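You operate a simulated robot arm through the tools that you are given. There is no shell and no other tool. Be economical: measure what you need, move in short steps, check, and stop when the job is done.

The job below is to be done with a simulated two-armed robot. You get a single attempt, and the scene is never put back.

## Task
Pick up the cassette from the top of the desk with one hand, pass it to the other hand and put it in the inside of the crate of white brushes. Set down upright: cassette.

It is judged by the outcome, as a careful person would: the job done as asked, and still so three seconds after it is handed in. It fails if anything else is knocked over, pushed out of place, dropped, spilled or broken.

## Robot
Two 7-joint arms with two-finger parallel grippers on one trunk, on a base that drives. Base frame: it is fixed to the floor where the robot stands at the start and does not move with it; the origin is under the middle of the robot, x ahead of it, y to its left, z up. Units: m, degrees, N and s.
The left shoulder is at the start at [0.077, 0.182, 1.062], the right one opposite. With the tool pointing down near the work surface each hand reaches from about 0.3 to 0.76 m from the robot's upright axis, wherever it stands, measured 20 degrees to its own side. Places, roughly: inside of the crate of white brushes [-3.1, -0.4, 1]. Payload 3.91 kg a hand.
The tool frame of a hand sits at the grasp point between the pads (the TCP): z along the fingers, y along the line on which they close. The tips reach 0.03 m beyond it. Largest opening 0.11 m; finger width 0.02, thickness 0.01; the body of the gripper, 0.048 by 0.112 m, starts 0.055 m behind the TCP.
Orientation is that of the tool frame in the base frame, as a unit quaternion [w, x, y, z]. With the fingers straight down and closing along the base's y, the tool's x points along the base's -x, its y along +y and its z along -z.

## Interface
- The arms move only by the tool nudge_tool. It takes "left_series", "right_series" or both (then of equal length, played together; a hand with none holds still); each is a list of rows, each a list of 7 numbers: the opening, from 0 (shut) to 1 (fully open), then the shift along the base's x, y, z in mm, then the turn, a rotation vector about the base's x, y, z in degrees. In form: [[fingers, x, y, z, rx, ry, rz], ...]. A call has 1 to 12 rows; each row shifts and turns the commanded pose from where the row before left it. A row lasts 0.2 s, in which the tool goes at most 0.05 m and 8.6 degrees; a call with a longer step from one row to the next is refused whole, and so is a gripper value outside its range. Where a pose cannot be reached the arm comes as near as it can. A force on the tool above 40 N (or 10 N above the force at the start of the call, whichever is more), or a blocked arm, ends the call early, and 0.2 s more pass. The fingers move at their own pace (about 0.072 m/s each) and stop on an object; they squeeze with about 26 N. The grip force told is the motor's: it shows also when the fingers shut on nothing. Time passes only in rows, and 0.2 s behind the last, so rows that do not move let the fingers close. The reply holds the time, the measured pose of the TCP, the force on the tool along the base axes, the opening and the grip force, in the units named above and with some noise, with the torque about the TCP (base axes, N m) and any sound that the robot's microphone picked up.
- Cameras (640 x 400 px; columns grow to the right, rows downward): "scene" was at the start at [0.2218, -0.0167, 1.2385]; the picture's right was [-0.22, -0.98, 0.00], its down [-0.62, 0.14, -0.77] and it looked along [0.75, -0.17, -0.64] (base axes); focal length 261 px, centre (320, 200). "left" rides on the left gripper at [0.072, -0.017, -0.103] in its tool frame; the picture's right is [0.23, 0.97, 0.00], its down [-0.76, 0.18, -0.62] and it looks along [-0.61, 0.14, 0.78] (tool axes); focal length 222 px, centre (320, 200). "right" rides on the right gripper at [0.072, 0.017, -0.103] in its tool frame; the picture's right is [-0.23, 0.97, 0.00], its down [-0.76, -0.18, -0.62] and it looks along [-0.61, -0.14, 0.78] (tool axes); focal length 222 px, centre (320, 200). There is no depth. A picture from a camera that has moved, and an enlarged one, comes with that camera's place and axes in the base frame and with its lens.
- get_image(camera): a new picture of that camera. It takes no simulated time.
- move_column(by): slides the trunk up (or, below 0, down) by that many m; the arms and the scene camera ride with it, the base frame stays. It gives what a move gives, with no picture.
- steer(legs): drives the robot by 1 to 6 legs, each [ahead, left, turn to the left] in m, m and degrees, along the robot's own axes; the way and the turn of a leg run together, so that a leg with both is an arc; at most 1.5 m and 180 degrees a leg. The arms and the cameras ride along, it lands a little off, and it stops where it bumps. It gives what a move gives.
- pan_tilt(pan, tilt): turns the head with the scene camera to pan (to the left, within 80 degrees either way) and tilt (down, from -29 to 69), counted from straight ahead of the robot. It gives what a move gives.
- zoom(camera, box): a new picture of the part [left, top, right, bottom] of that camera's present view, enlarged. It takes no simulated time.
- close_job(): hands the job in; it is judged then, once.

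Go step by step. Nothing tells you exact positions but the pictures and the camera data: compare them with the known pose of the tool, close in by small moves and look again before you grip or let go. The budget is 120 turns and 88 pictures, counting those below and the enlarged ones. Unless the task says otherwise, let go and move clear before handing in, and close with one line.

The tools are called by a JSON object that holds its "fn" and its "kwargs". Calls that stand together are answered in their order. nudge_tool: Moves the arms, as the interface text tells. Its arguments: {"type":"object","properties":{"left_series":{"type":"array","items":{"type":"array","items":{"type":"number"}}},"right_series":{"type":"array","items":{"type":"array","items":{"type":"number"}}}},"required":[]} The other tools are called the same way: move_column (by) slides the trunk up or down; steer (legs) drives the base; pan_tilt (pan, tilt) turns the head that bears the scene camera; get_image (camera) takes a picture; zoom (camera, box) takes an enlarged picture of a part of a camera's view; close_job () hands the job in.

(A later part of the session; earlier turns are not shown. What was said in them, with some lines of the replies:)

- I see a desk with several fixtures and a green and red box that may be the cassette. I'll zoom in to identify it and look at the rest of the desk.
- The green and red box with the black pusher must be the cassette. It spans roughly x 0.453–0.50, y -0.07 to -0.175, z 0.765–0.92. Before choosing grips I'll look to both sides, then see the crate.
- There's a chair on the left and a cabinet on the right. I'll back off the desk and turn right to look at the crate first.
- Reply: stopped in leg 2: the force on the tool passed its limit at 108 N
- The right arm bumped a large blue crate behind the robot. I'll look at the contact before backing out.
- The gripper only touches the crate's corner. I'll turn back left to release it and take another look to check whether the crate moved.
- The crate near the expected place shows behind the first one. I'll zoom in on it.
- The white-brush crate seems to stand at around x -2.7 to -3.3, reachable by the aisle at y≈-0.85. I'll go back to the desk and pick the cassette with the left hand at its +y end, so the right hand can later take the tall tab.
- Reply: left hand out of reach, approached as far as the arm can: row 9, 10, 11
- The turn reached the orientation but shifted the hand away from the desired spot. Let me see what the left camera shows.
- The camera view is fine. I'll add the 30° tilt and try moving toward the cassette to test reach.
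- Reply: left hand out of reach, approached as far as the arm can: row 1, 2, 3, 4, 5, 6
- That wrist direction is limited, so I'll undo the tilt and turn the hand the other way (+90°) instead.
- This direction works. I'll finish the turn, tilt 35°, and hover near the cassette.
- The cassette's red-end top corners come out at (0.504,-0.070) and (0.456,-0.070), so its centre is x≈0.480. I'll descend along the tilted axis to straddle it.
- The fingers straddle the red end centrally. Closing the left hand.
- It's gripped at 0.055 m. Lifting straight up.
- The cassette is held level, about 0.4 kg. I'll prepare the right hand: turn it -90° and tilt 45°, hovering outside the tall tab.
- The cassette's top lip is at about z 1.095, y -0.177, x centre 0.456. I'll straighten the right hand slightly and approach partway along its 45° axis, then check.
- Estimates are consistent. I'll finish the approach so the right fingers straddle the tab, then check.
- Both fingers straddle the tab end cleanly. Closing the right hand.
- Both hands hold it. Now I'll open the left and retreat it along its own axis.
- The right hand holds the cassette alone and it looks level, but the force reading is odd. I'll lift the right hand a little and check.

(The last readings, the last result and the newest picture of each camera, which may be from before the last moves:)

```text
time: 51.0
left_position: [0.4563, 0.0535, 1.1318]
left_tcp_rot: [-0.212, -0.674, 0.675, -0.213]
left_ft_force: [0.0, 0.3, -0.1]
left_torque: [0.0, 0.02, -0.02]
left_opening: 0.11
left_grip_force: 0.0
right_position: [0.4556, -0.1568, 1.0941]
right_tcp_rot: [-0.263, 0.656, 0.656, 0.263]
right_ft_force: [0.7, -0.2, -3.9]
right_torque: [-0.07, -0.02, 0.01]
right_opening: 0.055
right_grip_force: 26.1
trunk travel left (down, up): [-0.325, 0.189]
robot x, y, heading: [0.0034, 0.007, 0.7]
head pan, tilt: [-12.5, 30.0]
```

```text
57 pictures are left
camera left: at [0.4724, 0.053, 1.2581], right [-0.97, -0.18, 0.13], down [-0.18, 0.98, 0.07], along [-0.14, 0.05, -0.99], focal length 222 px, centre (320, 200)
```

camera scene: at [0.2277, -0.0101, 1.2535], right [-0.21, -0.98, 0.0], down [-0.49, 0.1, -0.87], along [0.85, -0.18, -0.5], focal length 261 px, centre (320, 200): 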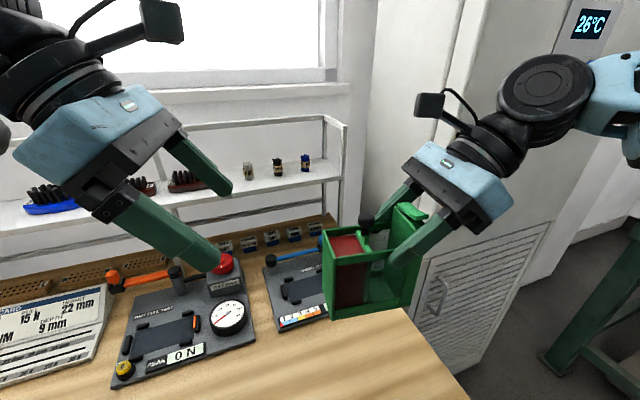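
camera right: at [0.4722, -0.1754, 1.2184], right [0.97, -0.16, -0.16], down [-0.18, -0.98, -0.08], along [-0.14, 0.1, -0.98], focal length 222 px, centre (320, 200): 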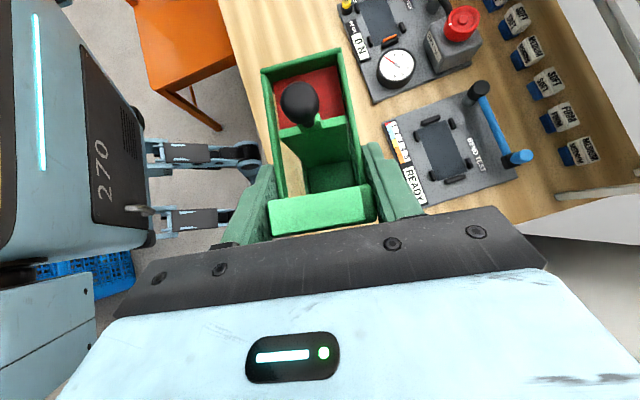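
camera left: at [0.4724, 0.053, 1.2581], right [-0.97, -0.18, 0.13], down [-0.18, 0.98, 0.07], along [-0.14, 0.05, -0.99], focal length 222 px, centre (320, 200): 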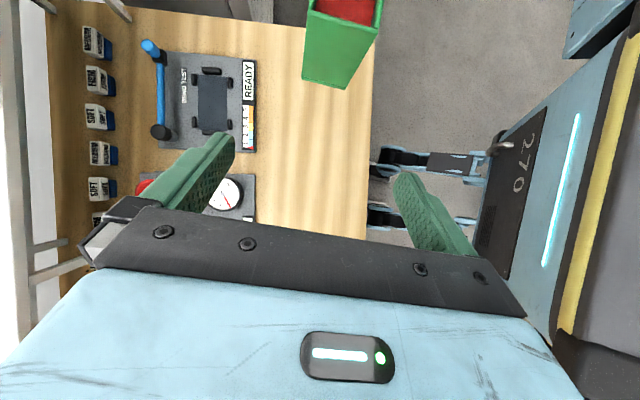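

The cassette's weight is now on the right hand and it's level. I'll tuck both hands closer, raise the trunk, and back away from the desk.

{"fn": "nudge_tool", "kwargs": {"left_series": [[1, -20, 0, 10, 0, 0, 0], [1, -25, 0, 10, 0, 0, 0], [1, -25, 0, 10, 0, 0, 0], [1, -20, 0, 0, 0, 0, 0]], "right_series": [[0, -20, 0, 10, 0, 0, 0], [0, -25, 0, 10, 0, 0, 0], [0, -25, 0, 10, 0, 0, 0], [0, -20, 0, 0, 0, 0, 0]]}}

{"fn": "move_column", "kwargs": {"by": 0.12}}

{"fn": "steer", "kwargs": {"legs": [[-0.4, 0, 0]]}}

{"fn": "pan_tilt", "kwargs": {"pan": -75, "tilt": 35}}

{"fn": "get_image", "kwargs": {"camera": "scene"}}

```text
time: 52.0
left_position: [0.3647, 0.0534, 1.1611]
left_tcp_rot: [0.212, 0.674, -0.674, 0.213]
left_ft_force: [-0.3, 0.2, -0.4]
left_torque: [-0.01, -0.01, 0.05]
left_opening: 0.1101
left_grip_force: 0.1
right_position: [0.3651, -0.157, 1.1254]
right_tcp_rot: [-0.264, 0.656, 0.656, 0.264]
right_ft_force: [0.8, 0.4, -4.3]
right_torque: [-0.05, 0.05, 0.02]
right_opening: 0.055
right_grip_force: 25.7
trunk travel left (down, up): [-0.325, 0.189]
robot x, y, heading: [-0.001, 0.0048, 0.7]
head pan, tilt: [-12.5, 30.0]
```

```text
time: 53.5
left_position: [0.3666, 0.0519, 1.2813]
left_tcp_rot: [-0.213, -0.674, 0.675, -0.212]
left_ft_force: [-0.7, 0.6, 0.4]
left_torque: [0.01, 0.0, -0.01]
left_opening: 0.1097
left_grip_force: 0.0
right_position: [0.3651, -0.157, 1.2425]
right_tcp_rot: [-0.263, 0.656, 0.656, 0.263]
right_ft_force: [-0.1, 0.2, -4.0]
right_torque: [-0.09, -0.01, -0.01]
right_opening: 0.055
right_grip_force: 25.8
trunk travel left (down, up): [-0.445, 0.069]
robot x, y, heading: [-0.0022, 0.0033, 0.6]
head pan, tilt: [-12.5, 30.0]
```

```text
time: 56.0
left_position: [-0.0358, 0.0476, 1.2811]
left_tcp_rot: [-0.212, -0.673, 0.677, -0.211]
left_ft_force: [-0.3, 0.7, -0.3]
left_torque: [0.04, 0.0, 0.0]
left_opening: 0.11
left_grip_force: 0.1
right_position: [-0.0349, -0.1611, 1.2425]
right_tcp_rot: [-0.263, 0.657, 0.656, 0.263]
right_ft_force: [-0.1, -0.1, -4.1]
right_torque: [-0.08, -0.04, 0.0]
right_opening: 0.0551
right_grip_force: 26.3
trunk travel left (down, up): [-0.445, 0.069]
robot x, y, heading: [-0.399, 0.0025, 0.4]
head pan, tilt: [-12.5, 30.0]
```

```text
time: 57.3
left_position: [-0.0353, 0.0474, 1.2811]
left_tcp_rot: [-0.212, -0.673, 0.676, -0.212]
left_ft_force: [0.6, 0.1, -0.3]
left_torque: [-0.02, 0.01, 0.01]
left_opening: 0.1098
left_grip_force: 0.1
right_position: [-0.0345, -0.1616, 1.2442]
right_tcp_rot: [-0.263, 0.657, 0.656, 0.264]
right_ft_force: [-0.2, 0.0, -3.6]
right_torque: [-0.05, 0.0, 0.02]
right_opening: 0.0552
right_grip_force: 25.8
trunk travel left (down, up): [-0.445, 0.069]
robot x, y, heading: [-0.3995, -0.0008, 0.5]
head pan, tilt: [-75.0, 35.0]
```

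```text
56 pictures are left
camera scene: at [-0.2884, -0.0813, 1.3797], right [-0.96, -0.27, 0.0], down [-0.15, 0.55, -0.82], along [0.22, -0.79, -0.57], focal length 261 px, centre (320, 200)
```

scene: 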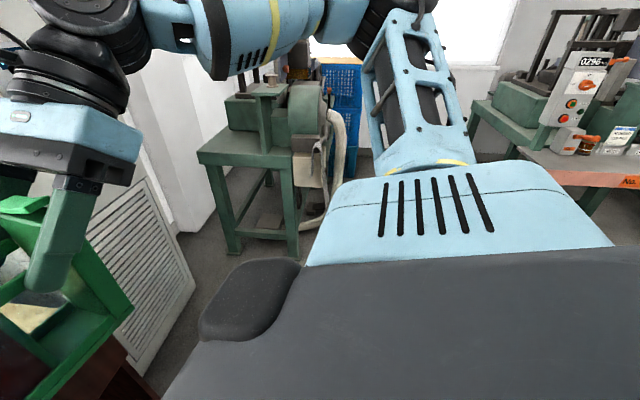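

Clear space lies to my right. I'll slide right into the aisle, then turn partway and look.

{"fn": "steer", "kwargs": {"legs": [[0.08, -0.8, 0], [0, 0, -90]]}}

{"fn": "pan_tilt", "kwargs": {"pan": -75, "tilt": 30}}

{"fn": "get_image", "kwargs": {"camera": "scene"}}

```text
time: 68.4
left_position: [-0.2477, -1.149, 1.2801]
left_tcp_rot: [-0.3, -0.016, 0.954, -0.006]
left_ft_force: [0.0, 0.0, 0.3]
left_torque: [0.03, 0.06, 0.01]
left_opening: 0.1102
left_grip_force: 0.1
right_position: [-0.456, -1.1578, 1.2428]
right_tcp_rot: [-0.007, 0.928, 0.016, 0.373]
right_ft_force: [0.4, 0.0, -4.1]
right_torque: [-0.01, 0.08, 0.01]
right_opening: 0.0546
right_grip_force: 25.5
trunk travel left (down, up): [-0.445, 0.069]
robot x, y, heading: [-0.3097, -0.792, -87.6]
head pan, tilt: [-75.0, 35.0]
```

```text
time: 69.0
left_position: [-0.2484, -1.1493, 1.2823]
left_tcp_rot: [-0.3, -0.017, 0.954, -0.006]
left_ft_force: [0.0, 0.1, -1.5]
left_torque: [0.0, 0.0, 0.0]
left_opening: 0.1098
left_grip_force: 0.0
right_position: [-0.457, -1.1586, 1.2435]
right_tcp_rot: [-0.007, 0.928, 0.017, 0.372]
right_ft_force: [0.3, -0.8, -4.9]
right_torque: [0.03, 0.06, -0.03]
right_opening: 0.055
right_grip_force: 25.6
trunk travel left (down, up): [-0.445, 0.069]
robot x, y, heading: [-0.308, -0.7869, -87.3]
head pan, tilt: [-75.0, 30.0]
```

```text
55 pictures are left
camera scene: at [-0.3912, -0.9005, 1.3874], right [-0.3, 0.95, 0.0], down [0.48, 0.15, -0.87], along [-0.83, -0.26, -0.5], focal length 261 px, centre (320, 200)
```

scene: 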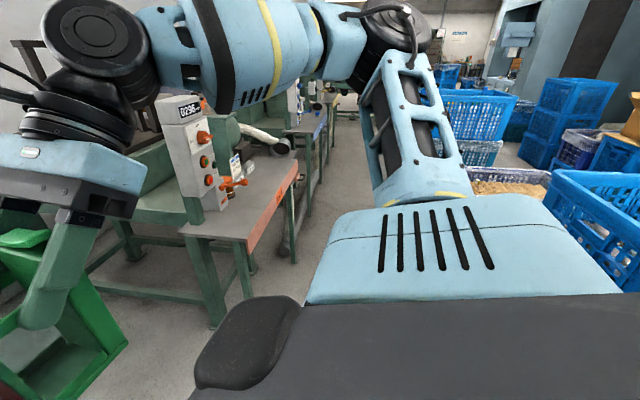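

The aisle is open ahead in -x. I'll turn the rest of the way and look forward.

{"fn": "steer", "kwargs": {"legs": [[0, 0, -92]]}}

{"fn": "pan_tilt", "kwargs": {"pan": -10, "tilt": 20}}

{"fn": "get_image", "kwargs": {"camera": "scene"}}

```text
time: 73.4
left_position: [-0.6737, -0.8315, 1.2812]
left_tcp_rot: [-0.211, 0.677, 0.672, 0.212]
left_ft_force: [0.1, -0.3, -0.6]
left_torque: [-0.03, -0.01, 0.01]
left_opening: 0.1098
left_grip_force: 0.1
right_position: [-0.6733, -0.6224, 1.244]
right_tcp_rot: [-0.264, -0.654, 0.659, -0.262]
right_ft_force: [0.7, 0.8, -4.6]
right_torque: [0.08, 0.02, 0.01]
right_opening: 0.0549
right_grip_force: 26.3
trunk travel left (down, up): [-0.445, 0.069]
robot x, y, heading: [-0.3092, -0.7854, -179.7]
head pan, tilt: [-75.0, 30.0]
```

```text
time: 74.7
left_position: [-0.6742, -0.8318, 1.2812]
left_tcp_rot: [-0.212, 0.677, 0.672, 0.213]
left_ft_force: [0.2, -0.2, 0.1]
left_torque: [-0.03, 0.01, 0.02]
left_opening: 0.1101
left_grip_force: 0.1
right_position: [-0.6733, -0.6227, 1.2435]
right_tcp_rot: [-0.264, -0.654, 0.658, -0.263]
right_ft_force: [0.2, 0.1, -3.4]
right_torque: [0.05, -0.02, 0.02]
right_opening: 0.055
right_grip_force: 26.5
trunk travel left (down, up): [-0.445, 0.069]
robot x, y, heading: [-0.3064, -0.7858, -179.6]
head pan, tilt: [-10.0, 20.0]
```

```text
54 pictures are left
camera scene: at [-0.4889, -0.7692, 1.4035], right [0.17, 0.99, 0.0], down [0.34, -0.06, -0.94], along [-0.93, 0.16, -0.34], focal length 261 px, centre (320, 200)
```

scene: 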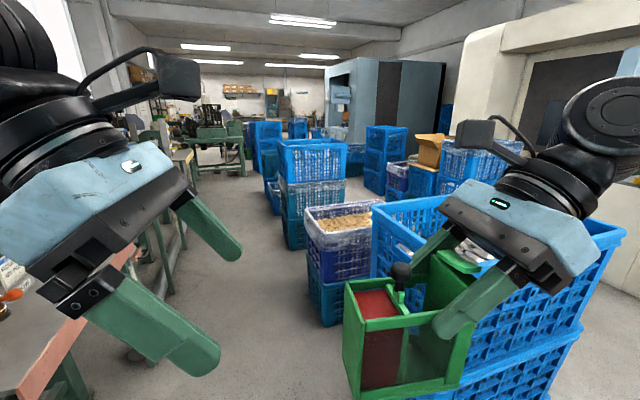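

The target point projects onto the blue stack at image (312,147). I'll zoom to see its contents.

{"fn": "zoom", "kwargs": {"camera": "scene", "box": [240, 110, 460, 250]}}

```text
2.86 times, centred on (350, 180) of scene
camera zoom: at [-0.4889, -0.7692, 1.4035], right [0.17, 0.99, 0.0], down [0.34, -0.06, -0.94], along [-0.93, 0.16, -0.34], focal length 745 px, centre (234, 257)
```

zoom: 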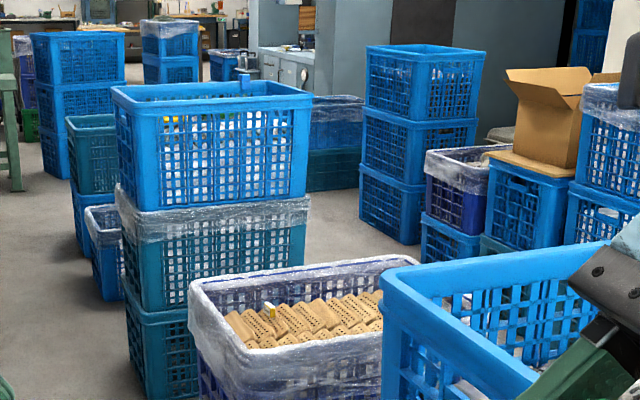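

The target is the top crate of that stack, with white and yellow bits showing inside. I'll drive up the aisle and look again.

{"fn": "steer", "kwargs": {"legs": [[1.2, 0.1, 0]]}}

{"fn": "pan_tilt", "kwargs": {"pan": -25, "tilt": 25}}

{"fn": "get_image", "kwargs": {"camera": "scene"}}

{"fn": "pan_tilt", "kwargs": {"pan": 25, "tilt": 35}}

{"fn": "get_image", "kwargs": {"camera": "scene"}}

```text
time: 80.8
left_position: [-1.8627, -0.9341, 1.2819]
left_tcp_rot: [-0.211, 0.678, 0.672, 0.212]
left_ft_force: [-0.4, -0.6, -0.5]
left_torque: [-0.05, 0.0, 0.0]
left_opening: 0.1102
left_grip_force: 0.0
right_position: [-1.8623, -0.7257, 1.2436]
right_tcp_rot: [-0.263, -0.655, 0.658, -0.262]
right_ft_force: [-0.5, 0.5, -4.6]
right_torque: [0.12, -0.03, 0.01]
right_opening: 0.055
right_grip_force: 26.3
trunk travel left (down, up): [-0.445, 0.069]
robot x, y, heading: [-1.4958, -0.8864, -179.8]
head pan, tilt: [-10.0, 20.0]
```

```text
time: 81.6
left_position: [-1.862, -0.9354, 1.2825]
left_tcp_rot: [-0.212, 0.677, 0.672, 0.212]
left_ft_force: [-0.4, 0.4, 0.8]
left_torque: [-0.01, -0.06, -0.01]
left_opening: 0.1097
left_grip_force: 0.0
right_position: [-1.8625, -0.7264, 1.2428]
right_tcp_rot: [-0.263, -0.655, 0.658, -0.263]
right_ft_force: [-1.1, 0.5, -4.2]
right_torque: [0.09, 0.0, 0.0]
right_opening: 0.0547
right_grip_force: 25.5
trunk travel left (down, up): [-0.445, 0.069]
robot x, y, heading: [-1.499, -0.8916, -179.7]
head pan, tilt: [-25.0, 25.0]
```

```text
52 pictures are left
camera scene: at [-1.6699, -0.85, 1.3955], right [0.42, 0.91, 0.0], down [0.38, -0.18, -0.91], along [-0.82, 0.38, -0.42], focal length 261 px, centre (320, 200)
```

scene: 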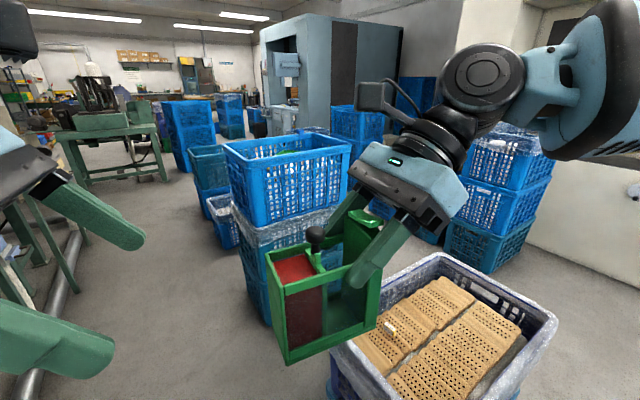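

```text
time: 82.7
left_position: [-1.8629, -0.9352, 1.281]
left_tcp_rot: [-0.212, 0.677, 0.672, 0.212]
left_ft_force: [0.1, 0.1, -0.7]
left_torque: [-0.03, 0.02, -0.03]
left_opening: 0.1099
left_grip_force: 0.0
right_position: [-1.8617, -0.7266, 1.244]
right_tcp_rot: [-0.264, -0.655, 0.658, -0.263]
right_ft_force: [0.2, 0.0, -3.8]
right_torque: [0.08, 0.0, 0.01]
right_opening: 0.0548
right_grip_force: 26.1
trunk travel left (down, up): [-0.445, 0.069]
robot x, y, heading: [-1.4978, -0.892, -179.6]
head pan, tilt: [25.0, 35.0]
```

```text
51 pictures are left
camera scene: at [-1.6659, -0.926, 1.3797], right [-0.43, 0.9, 0.0], down [0.52, 0.24, -0.82], along [-0.74, -0.35, -0.57], focal length 261 px, centre (320, 200)
```

scene: 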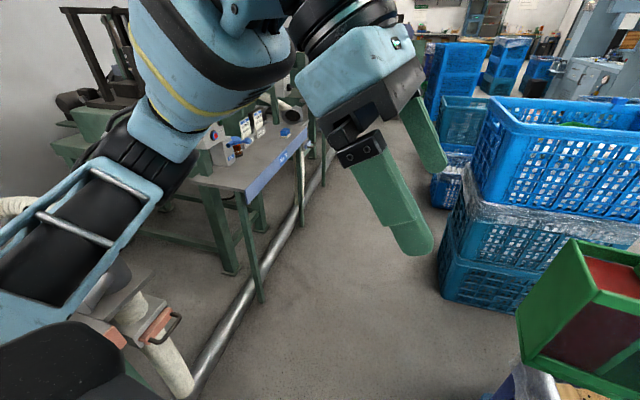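

Crate rim corners are near (-2.9,-0.62), (-3.3,-0.71), (-3.05,0), with the rim at about z 1.04. The cassette bottom is at 1.16, so it clears. I'll move nearer along the aisle.

{"fn": "steer", "kwargs": {"legs": [[0.75, 0.02, 0]]}}

{"fn": "pan_tilt", "kwargs": {"pan": -30, "tilt": 35}}

{"fn": "get_image", "kwargs": {"camera": "scene"}}

{"fn": "get_image", "kwargs": {"camera": "right"}}

```text
time: 86.8
left_position: [-2.6098, -0.9537, 1.2808]
left_tcp_rot: [-0.211, 0.68, 0.67, 0.213]
left_ft_force: [-1.3, -0.4, -0.4]
left_torque: [-0.01, -0.01, -0.01]
left_opening: 0.1099
left_grip_force: 0.0
right_position: [-2.6072, -0.7448, 1.244]
right_tcp_rot: [-0.264, -0.653, 0.66, -0.262]
right_ft_force: [-0.6, -0.4, -4.2]
right_torque: [0.05, 0.01, 0.0]
right_opening: 0.0549
right_grip_force: 26.1
trunk travel left (down, up): [-0.445, 0.069]
robot x, y, heading: [-2.2416, -0.9083, 180.2]
head pan, tilt: [25.0, 35.0]
```

```text
time: 88.0
left_position: [-2.609, -0.9538, 1.2815]
left_tcp_rot: [-0.212, 0.679, 0.67, 0.213]
left_ft_force: [0.2, -0.2, -0.2]
left_torque: [-0.01, -0.02, 0.01]
left_opening: 0.11
left_grip_force: 0.0
right_position: [-2.6071, -0.7462, 1.2436]
right_tcp_rot: [-0.265, -0.653, 0.66, -0.261]
right_ft_force: [-0.2, 0.1, -3.5]
right_torque: [0.06, 0.03, 0.01]
right_opening: 0.0551
right_grip_force: 25.8
trunk travel left (down, up): [-0.445, 0.069]
robot x, y, heading: [-2.2452, -0.9092, 179.6]
head pan, tilt: [-30.0, 35.0]
```

```text
50 pictures are left
camera scene: at [-2.4089, -0.8648, 1.3797], right [0.5, 0.87, 0.0], down [0.5, -0.29, -0.82], along [-0.71, 0.41, -0.57], focal length 261 px, centre (320, 200)
```

scene: 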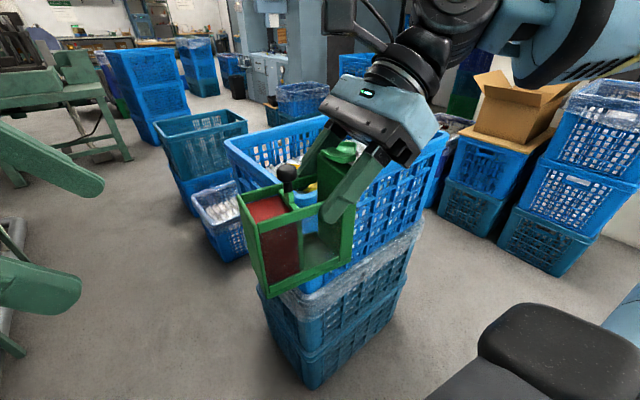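

```text
49 pictures are left
camera right: at [-2.6243, -0.7257, 1.3675], right [-0.97, 0.17, -0.16], down [0.19, 0.98, -0.07], along [0.14, -0.1, -0.98], focal length 222 px, centre (320, 200)
```

right: 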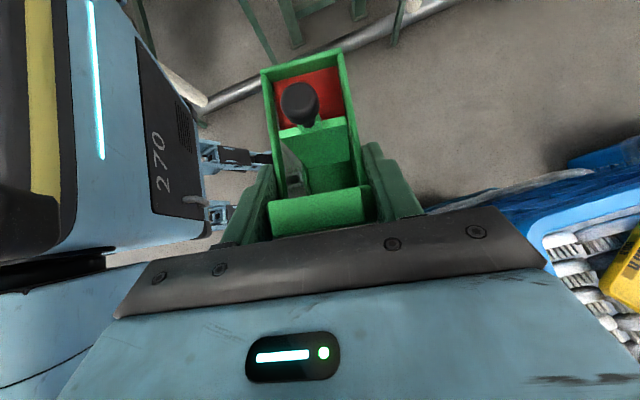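

The crate holds white brushes, but the right hand blocks the view. I'll shift both hands to the robot's left to see the interior.

{"fn": "nudge_tool", "kwargs": {"left_series": [[1, 0, -40, 0, 0, 0, 0], [1, 0, -40, 0, 0, 0, 0], [1, 0, -40, 0, 0, 0, 0], [1, 0, -40, 0, 0, 0, 0]], "right_series": [[0, 0, -40, 0, 0, 0, 0], [0, 0, -40, 0, 0, 0, 0], [0, 0, -40, 0, 0, 0, 0], [0, 0, -40, 0, 0, 0, 0]]}}

{"fn": "pan_tilt", "kwargs": {"pan": -40, "tilt": 35}}

{"fn": "get_image", "kwargs": {"camera": "scene"}}

```text
time: 89.0
left_position: [-2.6107, -1.1185, 1.279]
left_tcp_rot: [-0.211, 0.678, 0.671, 0.214]
left_ft_force: [-0.5, -0.1, 0.1]
left_torque: [0.02, -0.01, -0.02]
left_opening: 0.1097
left_grip_force: 0.1
right_position: [-2.6093, -0.9083, 1.2428]
right_tcp_rot: [-0.264, -0.653, 0.66, -0.261]
right_ft_force: [0.4, -0.3, -3.8]
right_torque: [0.1, 0.01, -0.01]
right_opening: 0.0548
right_grip_force: 25.9
trunk travel left (down, up): [-0.445, 0.069]
robot x, y, heading: [-2.243, -0.9104, 179.7]
head pan, tilt: [-30.0, 35.0]
```

```text
time: 89.8
left_position: [-2.6105, -1.1141, 1.282]
left_tcp_rot: [-0.211, 0.679, 0.67, 0.213]
left_ft_force: [0.2, 0.3, 0.1]
left_torque: [0.02, 0.02, 0.01]
left_opening: 0.11
left_grip_force: 0.1
right_position: [-2.608, -0.9042, 1.2436]
right_tcp_rot: [-0.265, -0.653, 0.659, -0.262]
right_ft_force: [0.1, 0.0, -4.0]
right_torque: [0.08, 0.0, -0.03]
right_opening: 0.0547
right_grip_force: 25.7
trunk travel left (down, up): [-0.445, 0.069]
robot x, y, heading: [-2.2453, -0.9084, 179.8]
head pan, tilt: [-40.0, 35.0]
```

```text
48 pictures are left
camera scene: at [-2.4, -0.8517, 1.3797], right [0.64, 0.77, 0.0], down [0.44, -0.37, -0.82], along [-0.63, 0.53, -0.57], focal length 261 px, centre (320, 200)
```

scene: 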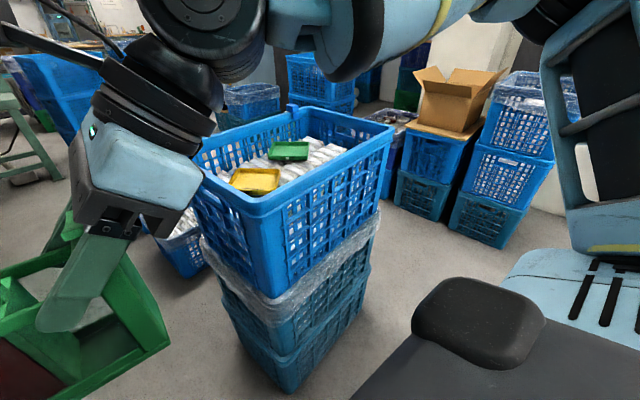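

{"fn": "zoom", "kwargs": {"camera": "scene", "box": [180, 90, 410, 235]}}

```text
2.76 times, centred on (295, 162) of scene
camera zoom: at [-2.4, -0.8517, 1.3797], right [0.64, 0.77, 0.0], down [0.44, -0.37, -0.82], along [-0.63, 0.53, -0.57], focal length 719 px, centre (389, 303)
```

zoom: 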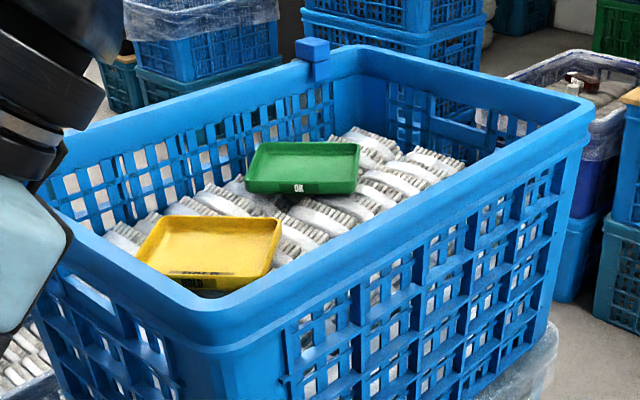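

The crate holds white brushes with two shallow trays (yellow HOLD, green OK), and free brush surface lies on the near/right side. Before moving closer I'll check the base clearance by looking down.

{"fn": "pan_tilt", "kwargs": {"pan": -20, "tilt": 69}}

{"fn": "get_image", "kwargs": {"camera": "scene"}}

```text
time: 90.7
left_position: [-2.61, -1.1145, 1.2799]
left_tcp_rot: [-0.211, 0.679, 0.67, 0.212]
left_ft_force: [0.3, 0.2, 0.4]
left_torque: [0.02, 0.02, 0.01]
left_opening: 0.1099
left_grip_force: 0.1
right_position: [-2.6072, -0.9039, 1.2433]
right_tcp_rot: [-0.264, -0.653, 0.66, -0.262]
right_ft_force: [-0.3, -0.2, -3.8]
right_torque: [0.06, 0.0, 0.01]
right_opening: 0.055
right_grip_force: 25.5
trunk travel left (down, up): [-0.445, 0.069]
robot x, y, heading: [-2.2449, -0.9087, 179.9]
head pan, tilt: [-20.0, 68.8]
```

```text
46 pictures are left
camera scene: at [-2.3851, -0.8896, 1.336], right [0.34, 0.94, 0.0], down [0.88, -0.32, -0.36], along [-0.34, 0.12, -0.93], focal length 261 px, centre (320, 200)
```

scene: 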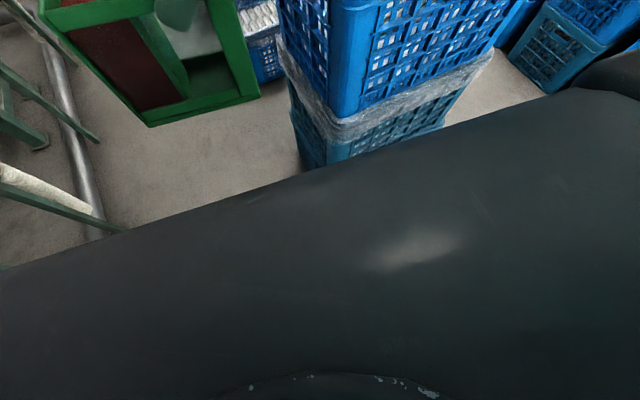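

The body front is about 0.22 m ahead of the axis and the crate's near corner is around (-2.83,-0.66), so I can go to (-2.50,-0.86) heading 165°.

{"fn": "steer", "kwargs": {"legs": [[0.25, -0.05, 0], [0, 0, -15]]}}

{"fn": "pan_tilt", "kwargs": {"pan": -30, "tilt": 45}}

{"fn": "get_image", "kwargs": {"camera": "scene"}}

```text
time: 93.5
left_position: [-2.8986, -0.9643, 1.2811]
left_tcp_rot: [-0.182, 0.759, 0.578, 0.238]
left_ft_force: [-0.1, -0.7, 1.0]
left_torque: [0.01, -0.02, -0.05]
left_opening: 0.1099
left_grip_force: 0.0
right_position: [-2.8431, -0.7618, 1.2448]
right_tcp_rot: [-0.296, -0.563, 0.738, -0.225]
right_ft_force: [0.9, -0.1, -4.5]
right_torque: [0.08, 0.0, -0.02]
right_opening: 0.0549
right_grip_force: 25.8
trunk travel left (down, up): [-0.445, 0.069]
robot x, y, heading: [-2.4947, -0.857, 165.2]
head pan, tilt: [-20.0, 68.8]
```

```text
time: 94.3
left_position: [-2.8984, -0.9646, 1.2809]
left_tcp_rot: [-0.182, 0.759, 0.578, 0.238]
left_ft_force: [0.3, 0.0, 0.6]
left_torque: [-0.05, -0.03, 0.02]
left_opening: 0.1104
left_grip_force: 0.0
right_position: [-2.8436, -0.7613, 1.2434]
right_tcp_rot: [-0.295, -0.563, 0.738, -0.225]
right_ft_force: [0.0, 0.1, -4.4]
right_torque: [0.07, -0.02, -0.01]
right_opening: 0.055
right_grip_force: 25.7
trunk travel left (down, up): [-0.445, 0.069]
robot x, y, heading: [-2.4936, -0.8597, 165.1]
head pan, tilt: [-30.0, 45.0]
```

```text
45 pictures are left
camera scene: at [-2.6366, -0.7783, 1.3648], right [0.7, 0.71, 0.0], down [0.5, -0.5, -0.71], along [-0.5, 0.5, -0.71], focal length 261 px, centre (320, 200)
```

scene: 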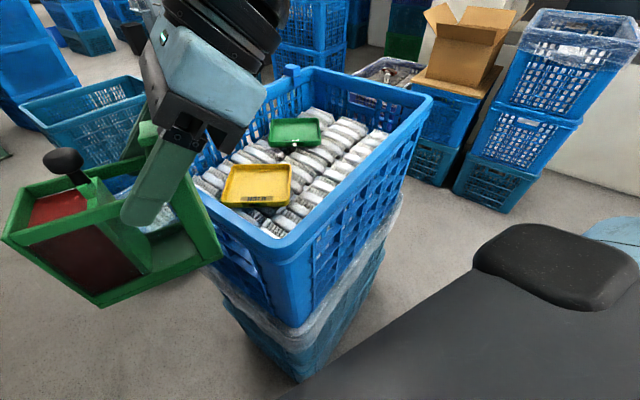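

{"fn": "zoom", "kwargs": {"camera": "scene", "box": [190, 60, 440, 260]}}

```text
2.00 times, centred on (315, 160) of scene
camera zoom: at [-2.6366, -0.7783, 1.3648], right [0.7, 0.71, 0.0], down [0.5, -0.5, -0.71], along [-0.5, 0.5, -0.71], focal length 522 px, centre (330, 280)
```

zoom: 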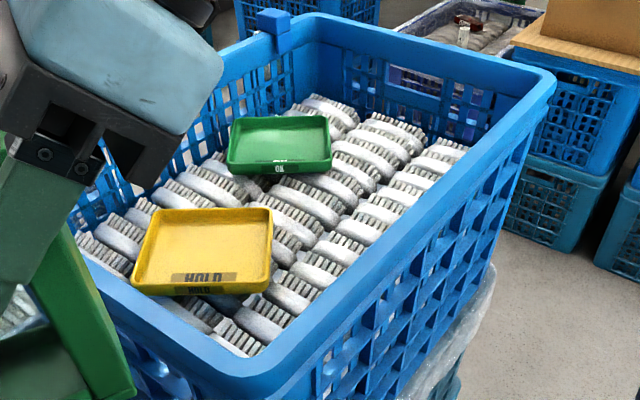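

There's a free strip of brushes between the trays and the near wall, centred about (-2.99,-0.37). I'll move the right hand over it at the present height, yawing the cassette about 24° to line up with the crate's long side.

{"fn": "nudge_tool", "kwargs": {"right_series": [[0, -10, 35, 0, 0, 0, 3], [0, -12, 35, 0, 0, 0, 3], [0, -12, 36, 0, 0, 0, 3], [0, -13, 36, 0, 0, 0, 3], [0, -13, 36, 0, 0, 0, 3], [0, -13, 36, 0, 0, 0, 3], [0, -13, 36, 0, 0, 0, 3], [0, -13, 36, 0, 0, 0, 3], [0, -13, 36, 0, 0, 0, 0], [0, -13, 36, 0, 0, 0, 0], [0, -13, 36, 0, 0, 0, 0], [0, -13, 30, 0, 0, 0, 0]]}}

{"fn": "get_image", "kwargs": {"camera": "right"}}

{"fn": "get_image", "kwargs": {"camera": "scene"}}

```text
time: 96.9
left_position: [-2.9002, -0.9632, 1.2803]
left_tcp_rot: [-0.181, 0.759, 0.578, 0.239]
left_ft_force: [-0.4, -0.1, 0.8]
left_torque: [0.01, -0.01, -0.01]
left_opening: 0.1101
left_grip_force: 0.1
right_position: [-2.9475, -0.376, 1.2225]
right_tcp_rot: [0.243, 0.704, -0.605, 0.282]
right_ft_force: [-0.6, -0.1, -3.4]
right_torque: [0.08, 0.01, -0.02]
right_opening: 0.055
right_grip_force: 25.9
right hand out of reach, approached as far as the arm can: row 10, 11, 12
trunk travel left (down, up): [-0.445, 0.069]
robot x, y, heading: [-2.4937, -0.8592, 165.2]
head pan, tilt: [-30.0, 45.0]
```

```text
43 pictures are left
camera right: at [-2.9669, -0.3594, 1.3471], right [-0.99, 0.02, -0.15], down [0.03, 1.0, -0.08], along [0.15, -0.08, -0.99], focal length 222 px, centre (320, 200)
```

right: 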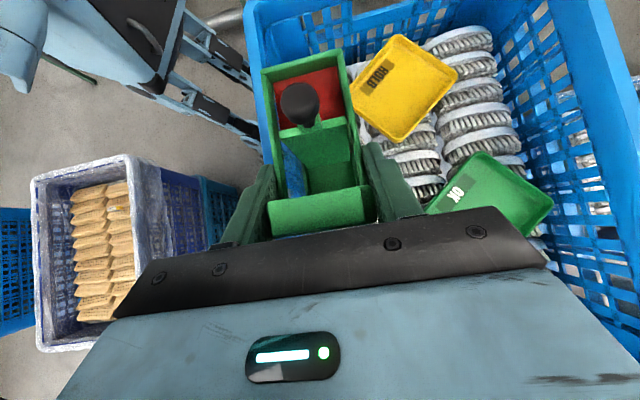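

```text
42 pictures are left
camera scene: at [-2.637, -0.7777, 1.3648], right [0.7, 0.71, 0.0], down [0.5, -0.5, -0.71], along [-0.5, 0.5, -0.71], focal length 261 px, centre (320, 200)
```

scene: 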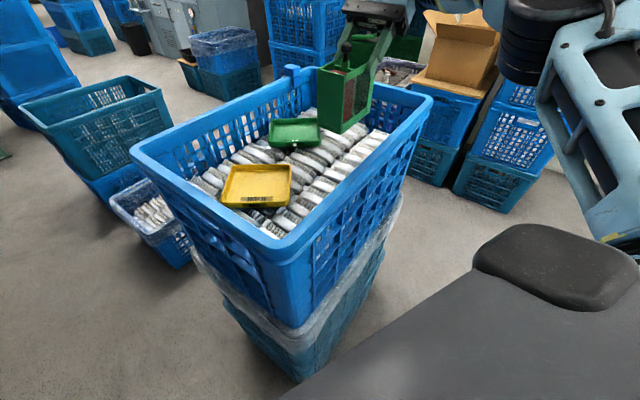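

The arm ran out of reach at (-2.95,-0.38). The rim triangulates to z≈1.06 and the brush tops to ≈0.965, and the free spot is around (-3.0,-0.325). I need the base closer, so I'll check base clearance with the left camera.

{"fn": "get_image", "kwargs": {"camera": "left"}}

{"fn": "pan_tilt", "kwargs": {"pan": -80, "tilt": 60}}

{"fn": "get_image", "kwargs": {"camera": "scene"}}

```text
41 pictures are left
camera left: at [-2.9155, -0.959, 1.4064], right [0.99, -0.08, 0.13], down [-0.09, -0.99, 0.08], along [0.12, -0.09, -0.99], focal length 222 px, centre (320, 200)
```

left: 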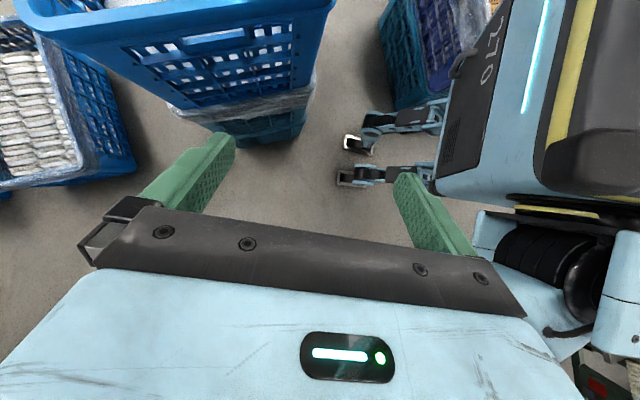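

```text
time: 98.1
left_position: [-2.8996, -0.9636, 1.2812]
left_tcp_rot: [-0.182, 0.759, 0.577, 0.239]
left_ft_force: [0.0, 0.5, -0.1]
left_torque: [0.03, -0.01, 0.01]
left_opening: 0.1098
left_grip_force: 0.1
right_position: [-2.9471, -0.3772, 1.2227]
right_tcp_rot: [0.244, 0.704, -0.605, 0.281]
right_ft_force: [-0.6, 0.3, -3.2]
right_torque: [0.07, 0.02, 0.03]
right_opening: 0.0549
right_grip_force: 25.9
trunk travel left (down, up): [-0.445, 0.069]
robot x, y, heading: [-2.4937, -0.8613, 165.3]
head pan, tilt: [-80.0, 60.0]
```

```text
40 pictures are left
camera scene: at [-2.5734, -0.7689, 1.3454], right [1.0, -0.08, 0.0], down [-0.07, -0.86, -0.5], along [0.04, 0.5, -0.87], focal length 261 px, centre (320, 200)
```

scene: 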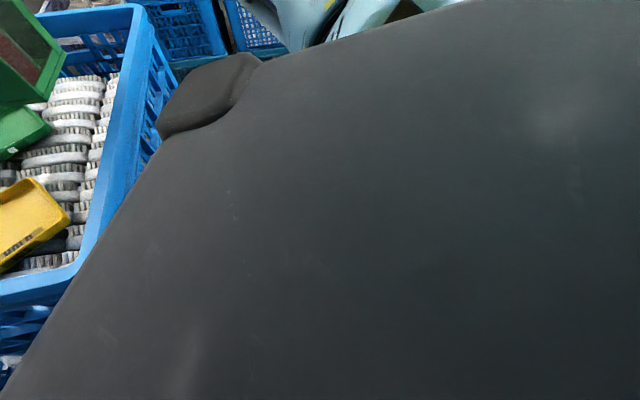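

The base itself is small and the body front leaves room, so I can drive about 7 cm more ahead. That puts the free spot within reach.

{"fn": "steer", "kwargs": {"legs": [[0.075, 0, 0]]}}

{"fn": "nudge_tool", "kwargs": {"right_series": [[0, 0, 0, 0, 0, 0, -6], [0, 0, 0, 0, 0, 0, -6], [0, 0, 0, 0, 0, 0, -6], [0, 0, 0, 0, 0, 0, 0]]}}

{"fn": "get_image", "kwargs": {"camera": "right"}}

```text
time: 99.2
left_position: [-2.9717, -0.9468, 1.2812]
left_tcp_rot: [-0.183, 0.759, 0.579, 0.237]
left_ft_force: [0.5, 0.4, -0.8]
left_torque: [0.02, -0.01, 0.02]
left_opening: 0.11
left_grip_force: 0.1
right_position: [-3.0198, -0.3593, 1.2239]
right_tcp_rot: [0.242, 0.705, -0.604, 0.281]
right_ft_force: [-0.9, 0.2, -5.2]
right_torque: [0.07, 0.01, 0.01]
right_opening: 0.0549
right_grip_force: 26.1
trunk travel left (down, up): [-0.445, 0.069]
robot x, y, heading: [-2.5673, -0.8446, 165.4]
head pan, tilt: [-80.0, 60.0]
```

```text
time: 100.2
left_position: [-2.9701, -0.9471, 1.2799]
left_tcp_rot: [-0.183, 0.758, 0.579, 0.238]
left_ft_force: [-0.6, 0.1, -0.2]
left_torque: [0.0, -0.02, -0.01]
left_opening: 0.11
left_grip_force: 0.0
right_position: [-3.0203, -0.3594, 1.2228]
right_tcp_rot: [-0.283, -0.601, 0.708, -0.239]
right_ft_force: [-1.5, 0.0, -2.9]
right_torque: [0.1, -0.02, 0.0]
right_opening: 0.055
right_grip_force: 26.3
trunk travel left (down, up): [-0.445, 0.069]
robot x, y, heading: [-2.5651, -0.84, 165.3]
head pan, tilt: [-80.0, 60.0]
```

```text
39 pictures are left
camera right: at [-3.0338, -0.3367, 1.3473], right [-0.93, 0.32, -0.16], down [0.34, 0.94, -0.07], along [0.12, -0.12, -0.99], focal length 222 px, centre (320, 200)
```

right: 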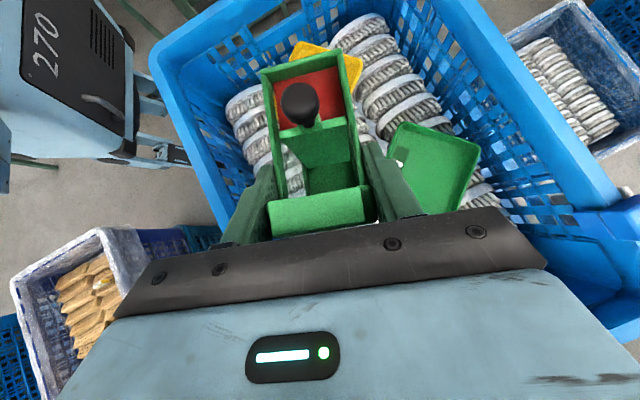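

The cassette is over the crate and the estimates hold. I'll shift to the free spot and lower partway.

{"fn": "nudge_tool", "kwargs": {"right_series": [[0, 9, 16, 0, 0, 0, 0], [0, 9, 16, 0, 0, 0, 0], [0, 8, 15, -10, 0, 0, 0], [0, 0, 0, -25, 0, 0, 0], [0, 0, 0, -25, 0, 0, 0]]}}

{"fn": "pan_tilt", "kwargs": {"pan": -50, "tilt": 45}}

{"fn": "get_image", "kwargs": {"camera": "right"}}

{"fn": "get_image", "kwargs": {"camera": "scene"}}

```text
time: 101.4
left_position: [-2.9697, -0.9461, 1.2807]
left_tcp_rot: [-0.182, 0.759, 0.578, 0.237]
left_ft_force: [-0.4, 0.8, 0.4]
left_torque: [-0.03, 0.06, -0.01]
left_opening: 0.1099
left_grip_force: 0.0
right_position: [-2.9955, -0.31, 1.1612]
right_tcp_rot: [-0.284, -0.601, 0.707, -0.24]
right_ft_force: [0.0, -0.3, -3.9]
right_torque: [0.06, -0.01, -0.01]
right_opening: 0.0549
right_grip_force: 26.1
trunk travel left (down, up): [-0.445, 0.069]
robot x, y, heading: [-2.5679, -0.8405, 165.2]
head pan, tilt: [-80.0, 60.0]
```

```text
time: 102.3
left_position: [-2.9703, -0.9466, 1.281]
left_tcp_rot: [-0.182, 0.758, 0.579, 0.238]
left_ft_force: [-0.2, 0.1, -0.1]
left_torque: [-0.03, 0.04, -0.02]
left_opening: 0.11
left_grip_force: 0.1
right_position: [-2.9942, -0.3102, 1.1625]
right_tcp_rot: [-0.283, -0.602, 0.707, -0.239]
right_ft_force: [-0.2, -0.6, -4.3]
right_torque: [0.04, -0.02, 0.01]
right_opening: 0.0549
right_grip_force: 26.4
trunk travel left (down, up): [-0.445, 0.069]
robot x, y, heading: [-2.5685, -0.8375, 165.3]
head pan, tilt: [-50.0, 45.0]
```

```text
38 pictures are left
camera right: at [-3.0079, -0.289, 1.2869], right [-0.93, 0.32, -0.15], down [0.33, 0.94, -0.07], along [0.12, -0.12, -0.99], focal length 222 px, centre (320, 200)
```

right: 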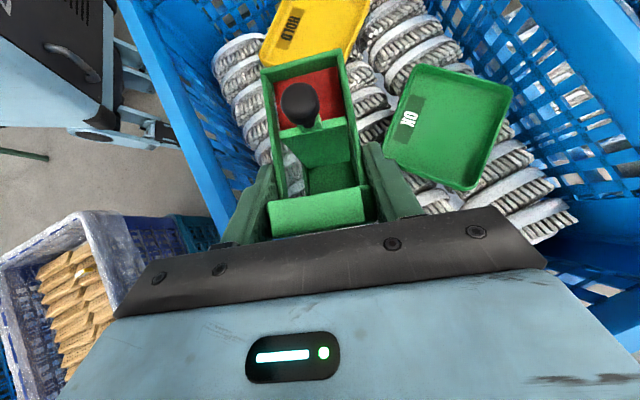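

```text
37 pictures are left
camera scene: at [-2.6855, -0.7429, 1.3648], right [0.9, 0.43, 0.0], down [0.3, -0.64, -0.71], along [-0.3, 0.64, -0.71], focal length 261 px, centre (320, 200)
```

scene: 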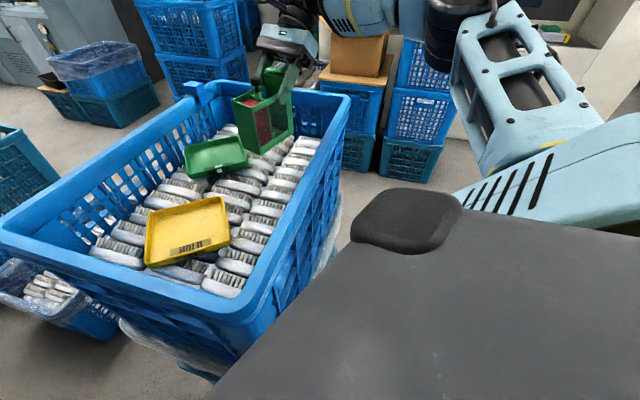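

Clearances to both trays and the wall look about 4 cm. I'll lower to just above the brushes.

{"fn": "nudge_tool", "kwargs": {"right_series": [[0, 0, 0, -20, 0, 0, 0], [0, 0, 0, -20, 0, 0, 0], [0, 0, 0, -15, 0, 0, 0], [0, 0, 0, -10, 0, 0, 0]]}}

{"fn": "get_image", "kwargs": {"camera": "right"}}

{"fn": "zoom", "kwargs": {"camera": "scene", "box": [160, 40, 360, 200]}}

```text
time: 103.3
left_position: [-2.9713, -0.9459, 1.28]
left_tcp_rot: [-0.182, 0.759, 0.578, 0.237]
left_ft_force: [-0.9, 0.6, 0.0]
left_torque: [-0.02, -0.03, -0.01]
left_opening: 0.11
left_grip_force: 0.0
right_position: [-2.9948, -0.3121, 1.0976]
right_tcp_rot: [-0.282, -0.602, 0.707, -0.24]
right_ft_force: [-1.1, -0.4, -3.8]
right_torque: [0.03, -0.03, 0.02]
right_opening: 0.055
right_grip_force: 26.1
trunk travel left (down, up): [-0.445, 0.069]
robot x, y, heading: [-2.5623, -0.8389, 165.3]
head pan, tilt: [-50.0, 45.0]
```

```text
36 pictures are left
camera right: at [-3.0085, -0.2897, 1.2215], right [-0.93, 0.32, -0.16], down [0.33, 0.94, -0.07], along [0.12, -0.12, -0.98], focal length 222 px, centre (320, 200)
```

right: 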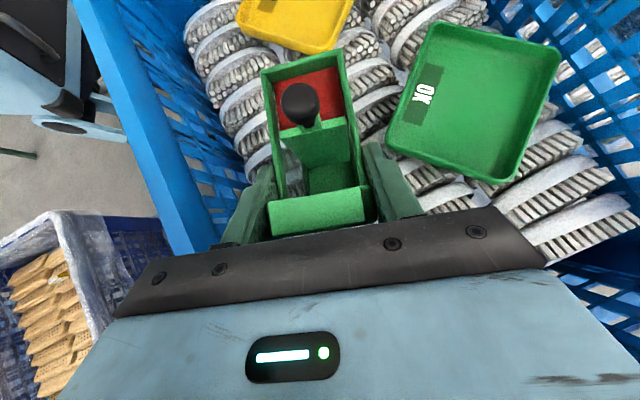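

```text
2.50 times, centred on (260, 120) of scene
camera zoom: at [-2.6857, -0.7428, 1.3648], right [0.9, 0.43, 0.0], down [0.3, -0.64, -0.71], along [-0.3, 0.64, -0.71], focal length 652 px, centre (470, 400)
```

zoom: 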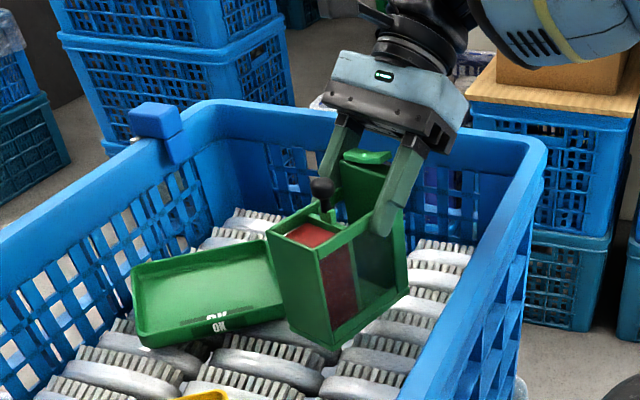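

The cassette hangs level next to the green tray with a gap. I'll lower in small steps until contact.

{"fn": "nudge_tool", "kwargs": {"right_series": [[0, 0, 0, -6, 0, 0, 0], [0, 0, 0, -6, 0, 0, 0], [0, 0, 0, -5, 0, 0, 0]]}}

{"fn": "nudge_tool", "kwargs": {"right_series": [[0, 0, 0, -4, 0, 0, 0], [0, 0, 0, -3, 0, 0, 0]]}}

{"fn": "zoom", "kwargs": {"camera": "scene", "box": [180, 60, 340, 190]}}

```text
time: 104.1
left_position: [-2.9714, -0.946, 1.2804]
left_tcp_rot: [-0.183, 0.759, 0.578, 0.238]
left_ft_force: [-0.7, 0.1, -0.2]
left_torque: [0.0, 0.04, -0.01]
left_opening: 0.1098
left_grip_force: 0.0
right_position: [-2.9943, -0.3122, 1.0827]
right_tcp_rot: [-0.283, -0.601, 0.708, -0.24]
right_ft_force: [0.6, 0.2, -3.8]
right_torque: [0.05, 0.0, -0.01]
right_opening: 0.0549
right_grip_force: 26.1
trunk travel left (down, up): [-0.445, 0.069]
robot x, y, heading: [-2.5616, -0.841, 165.3]
head pan, tilt: [-50.0, 45.0]
```

```text
time: 104.7
left_position: [-2.9691, -0.9467, 1.2815]
left_tcp_rot: [-0.183, 0.759, 0.578, 0.237]
left_ft_force: [0.0, 0.3, 0.3]
left_torque: [-0.01, 0.03, -0.03]
left_opening: 0.1101
left_grip_force: 0.0
right_position: [-2.9943, -0.3109, 1.0784]
right_tcp_rot: [-0.287, -0.602, 0.706, -0.238]
right_ft_force: [0.2, 5.8, 17.1]
right_torque: [-0.2, -0.49, 0.27]
right_opening: 0.055
right_grip_force: 25.9
trunk travel left (down, up): [-0.445, 0.069]
robot x, y, heading: [-2.5687, -0.8423, 165.3]
head pan, tilt: [-50.0, 45.0]
```

```text
3.08 times, centred on (260, 125) of scene
camera zoom: at [-2.6838, -0.7435, 1.3655], right [0.9, 0.43, 0.0], down [0.3, -0.64, -0.71], along [-0.3, 0.64, -0.71], focal length 802 px, centre (505, 431)
```

zoom: 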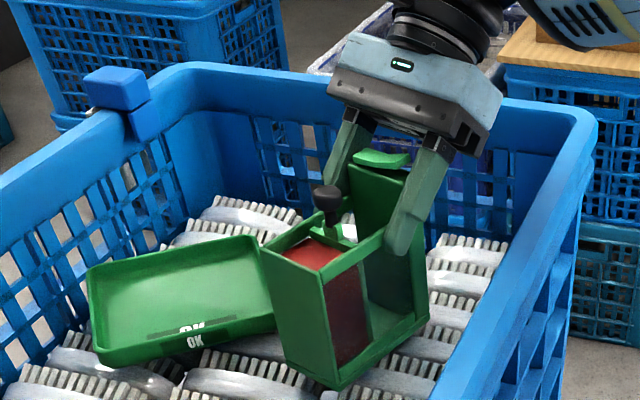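

Contact came at TCP z 1.078 (bottom ≈0.974). I'll ease off the pressure slightly and read the load.

{"fn": "nudge_tool", "kwargs": {"right_series": [[0, 0, 0, 2, 0, 0, 0], [0, 0, 0, 0, 0, 0, 0]]}}

{"fn": "get_image", "kwargs": {"camera": "right"}}

```text
time: 105.3
left_position: [-2.9687, -0.9474, 1.2817]
left_tcp_rot: [-0.183, 0.759, 0.579, 0.237]
left_ft_force: [-0.6, -0.1, -0.9]
left_torque: [-0.04, 0.03, 0.03]
left_opening: 0.1101
left_grip_force: 0.0
right_position: [-2.9945, -0.3117, 1.0776]
right_tcp_rot: [-0.284, -0.602, 0.707, -0.238]
right_ft_force: [-2.3, 4.6, 16.7]
right_torque: [-0.3, -0.12, -0.08]
right_opening: 0.055
right_grip_force: 26.6
trunk travel left (down, up): [-0.445, 0.069]
robot x, y, heading: [-2.5641, -0.8396, 165.1]
head pan, tilt: [-50.0, 45.0]
```

```text
33 pictures are left
camera right: at [-3.0071, -0.2904, 1.2019], right [-0.93, 0.32, -0.15], down [0.33, 0.94, -0.08], along [0.12, -0.12, -0.99], focal length 222 px, centre (320, 200)
```

right: 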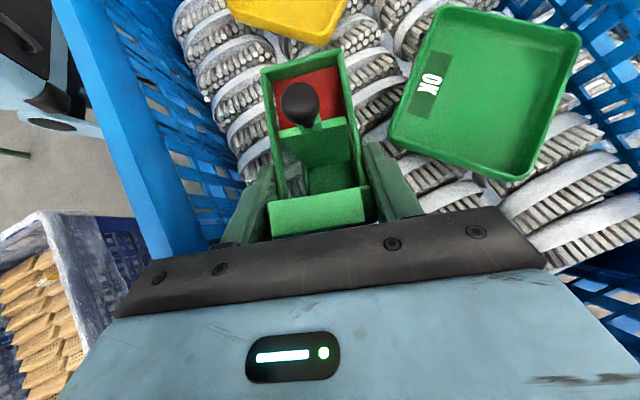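

Still pressing about 17 N, so I'll ease up another 2 mm and then open the fingers partially to see whether it stands.

{"fn": "nudge_tool", "kwargs": {"right_series": [[0, 0, 0, 2, 0, 0, 0], [0, 0, 0, 0, 0, 0, 0], [0.52, 0, 0, 0, 0, 0, 0], [0.58, 0, 0, 0, 0, 0, 0], [0.6, 0, 0, 0, 0, 0, 0], [0.6, 0, 0, 0, 0, 0, 0]]}}

{"fn": "get_image", "kwargs": {"camera": "right"}}

{"fn": "zoom", "kwargs": {"camera": "scene", "box": [180, 60, 340, 190]}}

```text
time: 106.7
left_position: [-2.9713, -0.9467, 1.2808]
left_tcp_rot: [-0.183, 0.758, 0.579, 0.238]
left_ft_force: [0.8, 0.2, 0.6]
left_torque: [0.02, 0.05, -0.01]
left_opening: 0.1098
left_grip_force: 0.0
right_position: [-2.9939, -0.3113, 1.0781]
right_tcp_rot: [-0.284, -0.601, 0.708, -0.239]
right_ft_force: [0.1, 0.0, 0.2]
right_torque: [-0.01, 0.03, 0.04]
right_opening: 0.066
right_grip_force: 0.0
trunk travel left (down, up): [-0.445, 0.069]
robot x, y, heading: [-2.5682, -0.8413, 165.4]
head pan, tilt: [-50.0, 45.0]
```

```text
32 pictures are left
camera right: at [-3.0075, -0.2899, 1.2026], right [-0.93, 0.32, -0.15], down [0.33, 0.94, -0.07], along [0.12, -0.12, -0.99], focal length 222 px, centre (320, 200)
```

right: 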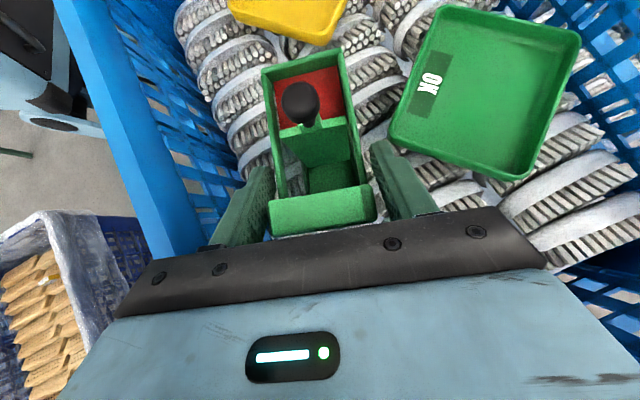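

```text
3.08 times, centred on (260, 125) of scene
camera zoom: at [-2.6853, -0.7433, 1.3649], right [0.9, 0.43, 0.0], down [0.3, -0.64, -0.71], along [-0.3, 0.64, -0.71], focal length 802 px, centre (505, 431)
```

zoom: 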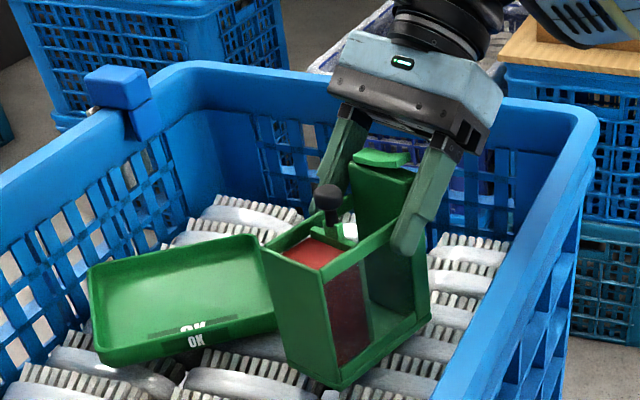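

It stands on its own with zero load on the hand. I'll open a bit more and back the hand off along its axis, then up.

{"fn": "nudge_tool", "kwargs": {"right_series": [[0.7, 0, 0, 0, 0, 0, 0], [0.7, 0, 0, 0, 0, 0, 0], [0.7, 2, 10, 11, 0, 0, 0], [0.7, 2, 14, 15, 0, 0, 0], [0.7, 3, 17, 18, 0, 0, 0], [0.7, 0, 0, 35, 0, 0, 0], [0.7, 0, 0, 40, 0, 0, 0], [0.7, 0, 0, 40, 0, 0, 0]]}}

{"fn": "get_image", "kwargs": {"camera": "right"}}

{"fn": "get_image", "kwargs": {"camera": "scene"}}

```text
time: 108.5
left_position: [-2.9708, -0.948, 1.2799]
left_tcp_rot: [-0.182, 0.759, 0.578, 0.238]
left_ft_force: [0.1, -0.5, 0.2]
left_torque: [0.04, 0.03, -0.01]
left_opening: 0.1097
left_grip_force: 0.0
right_position: [-2.9859, -0.2706, 1.2386]
right_tcp_rot: [-0.283, -0.602, 0.707, -0.24]
right_ft_force: [-0.6, 0.8, 0.3]
right_torque: [-0.01, -0.03, 0.0]
right_opening: 0.077
right_grip_force: 0.0
trunk travel left (down, up): [-0.445, 0.069]
robot x, y, heading: [-2.5678, -0.8415, 165.1]
head pan, tilt: [-50.0, 45.0]
```

```text
30 pictures are left
camera right: at [-2.9994, -0.2489, 1.3624], right [-0.93, 0.32, -0.15], down [0.33, 0.94, -0.07], along [0.12, -0.12, -0.99], focal length 222 px, centre (320, 200)
```

right: 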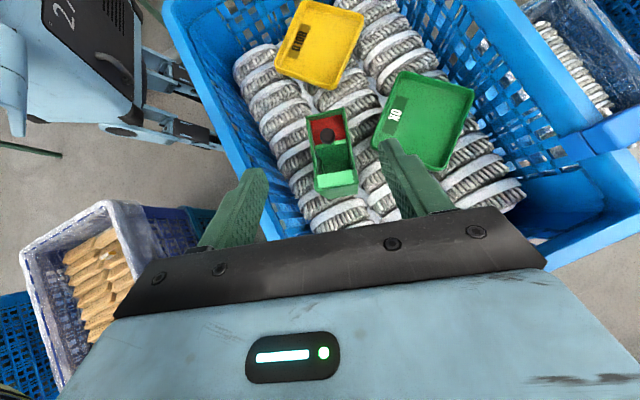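

```text
29 pictures are left
camera scene: at [-2.6855, -0.7442, 1.365], right [0.9, 0.43, 0.0], down [0.3, -0.64, -0.71], along [-0.3, 0.64, -0.71], focal length 261 px, centre (320, 200)
```

scene: 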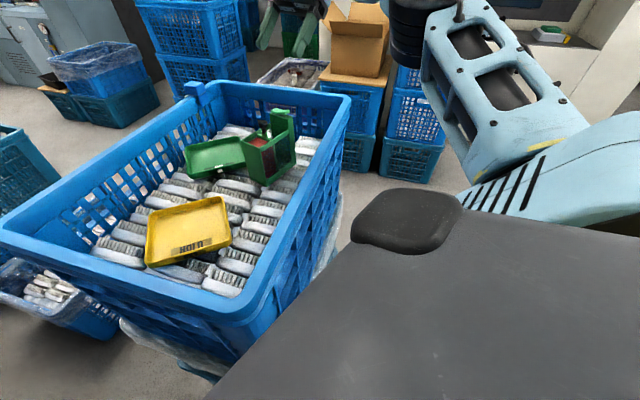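

The cassette stands upright on the white brushes inside the crate. The trays haven't moved and both hands are clear, so I'm handing in.

{"fn": "close_job", "kwargs": {}}

```text
The job is handed in.
```

The cassette was picked up with the left hand, passed to the right, and is standing upright inside the crate of white brushes, with both hands clear. While I was first looking for that crate, the right arm bumped another blue crate behind the robot at up to 108 N. It showed no obvious shift afterwards, but I didn't measure it.
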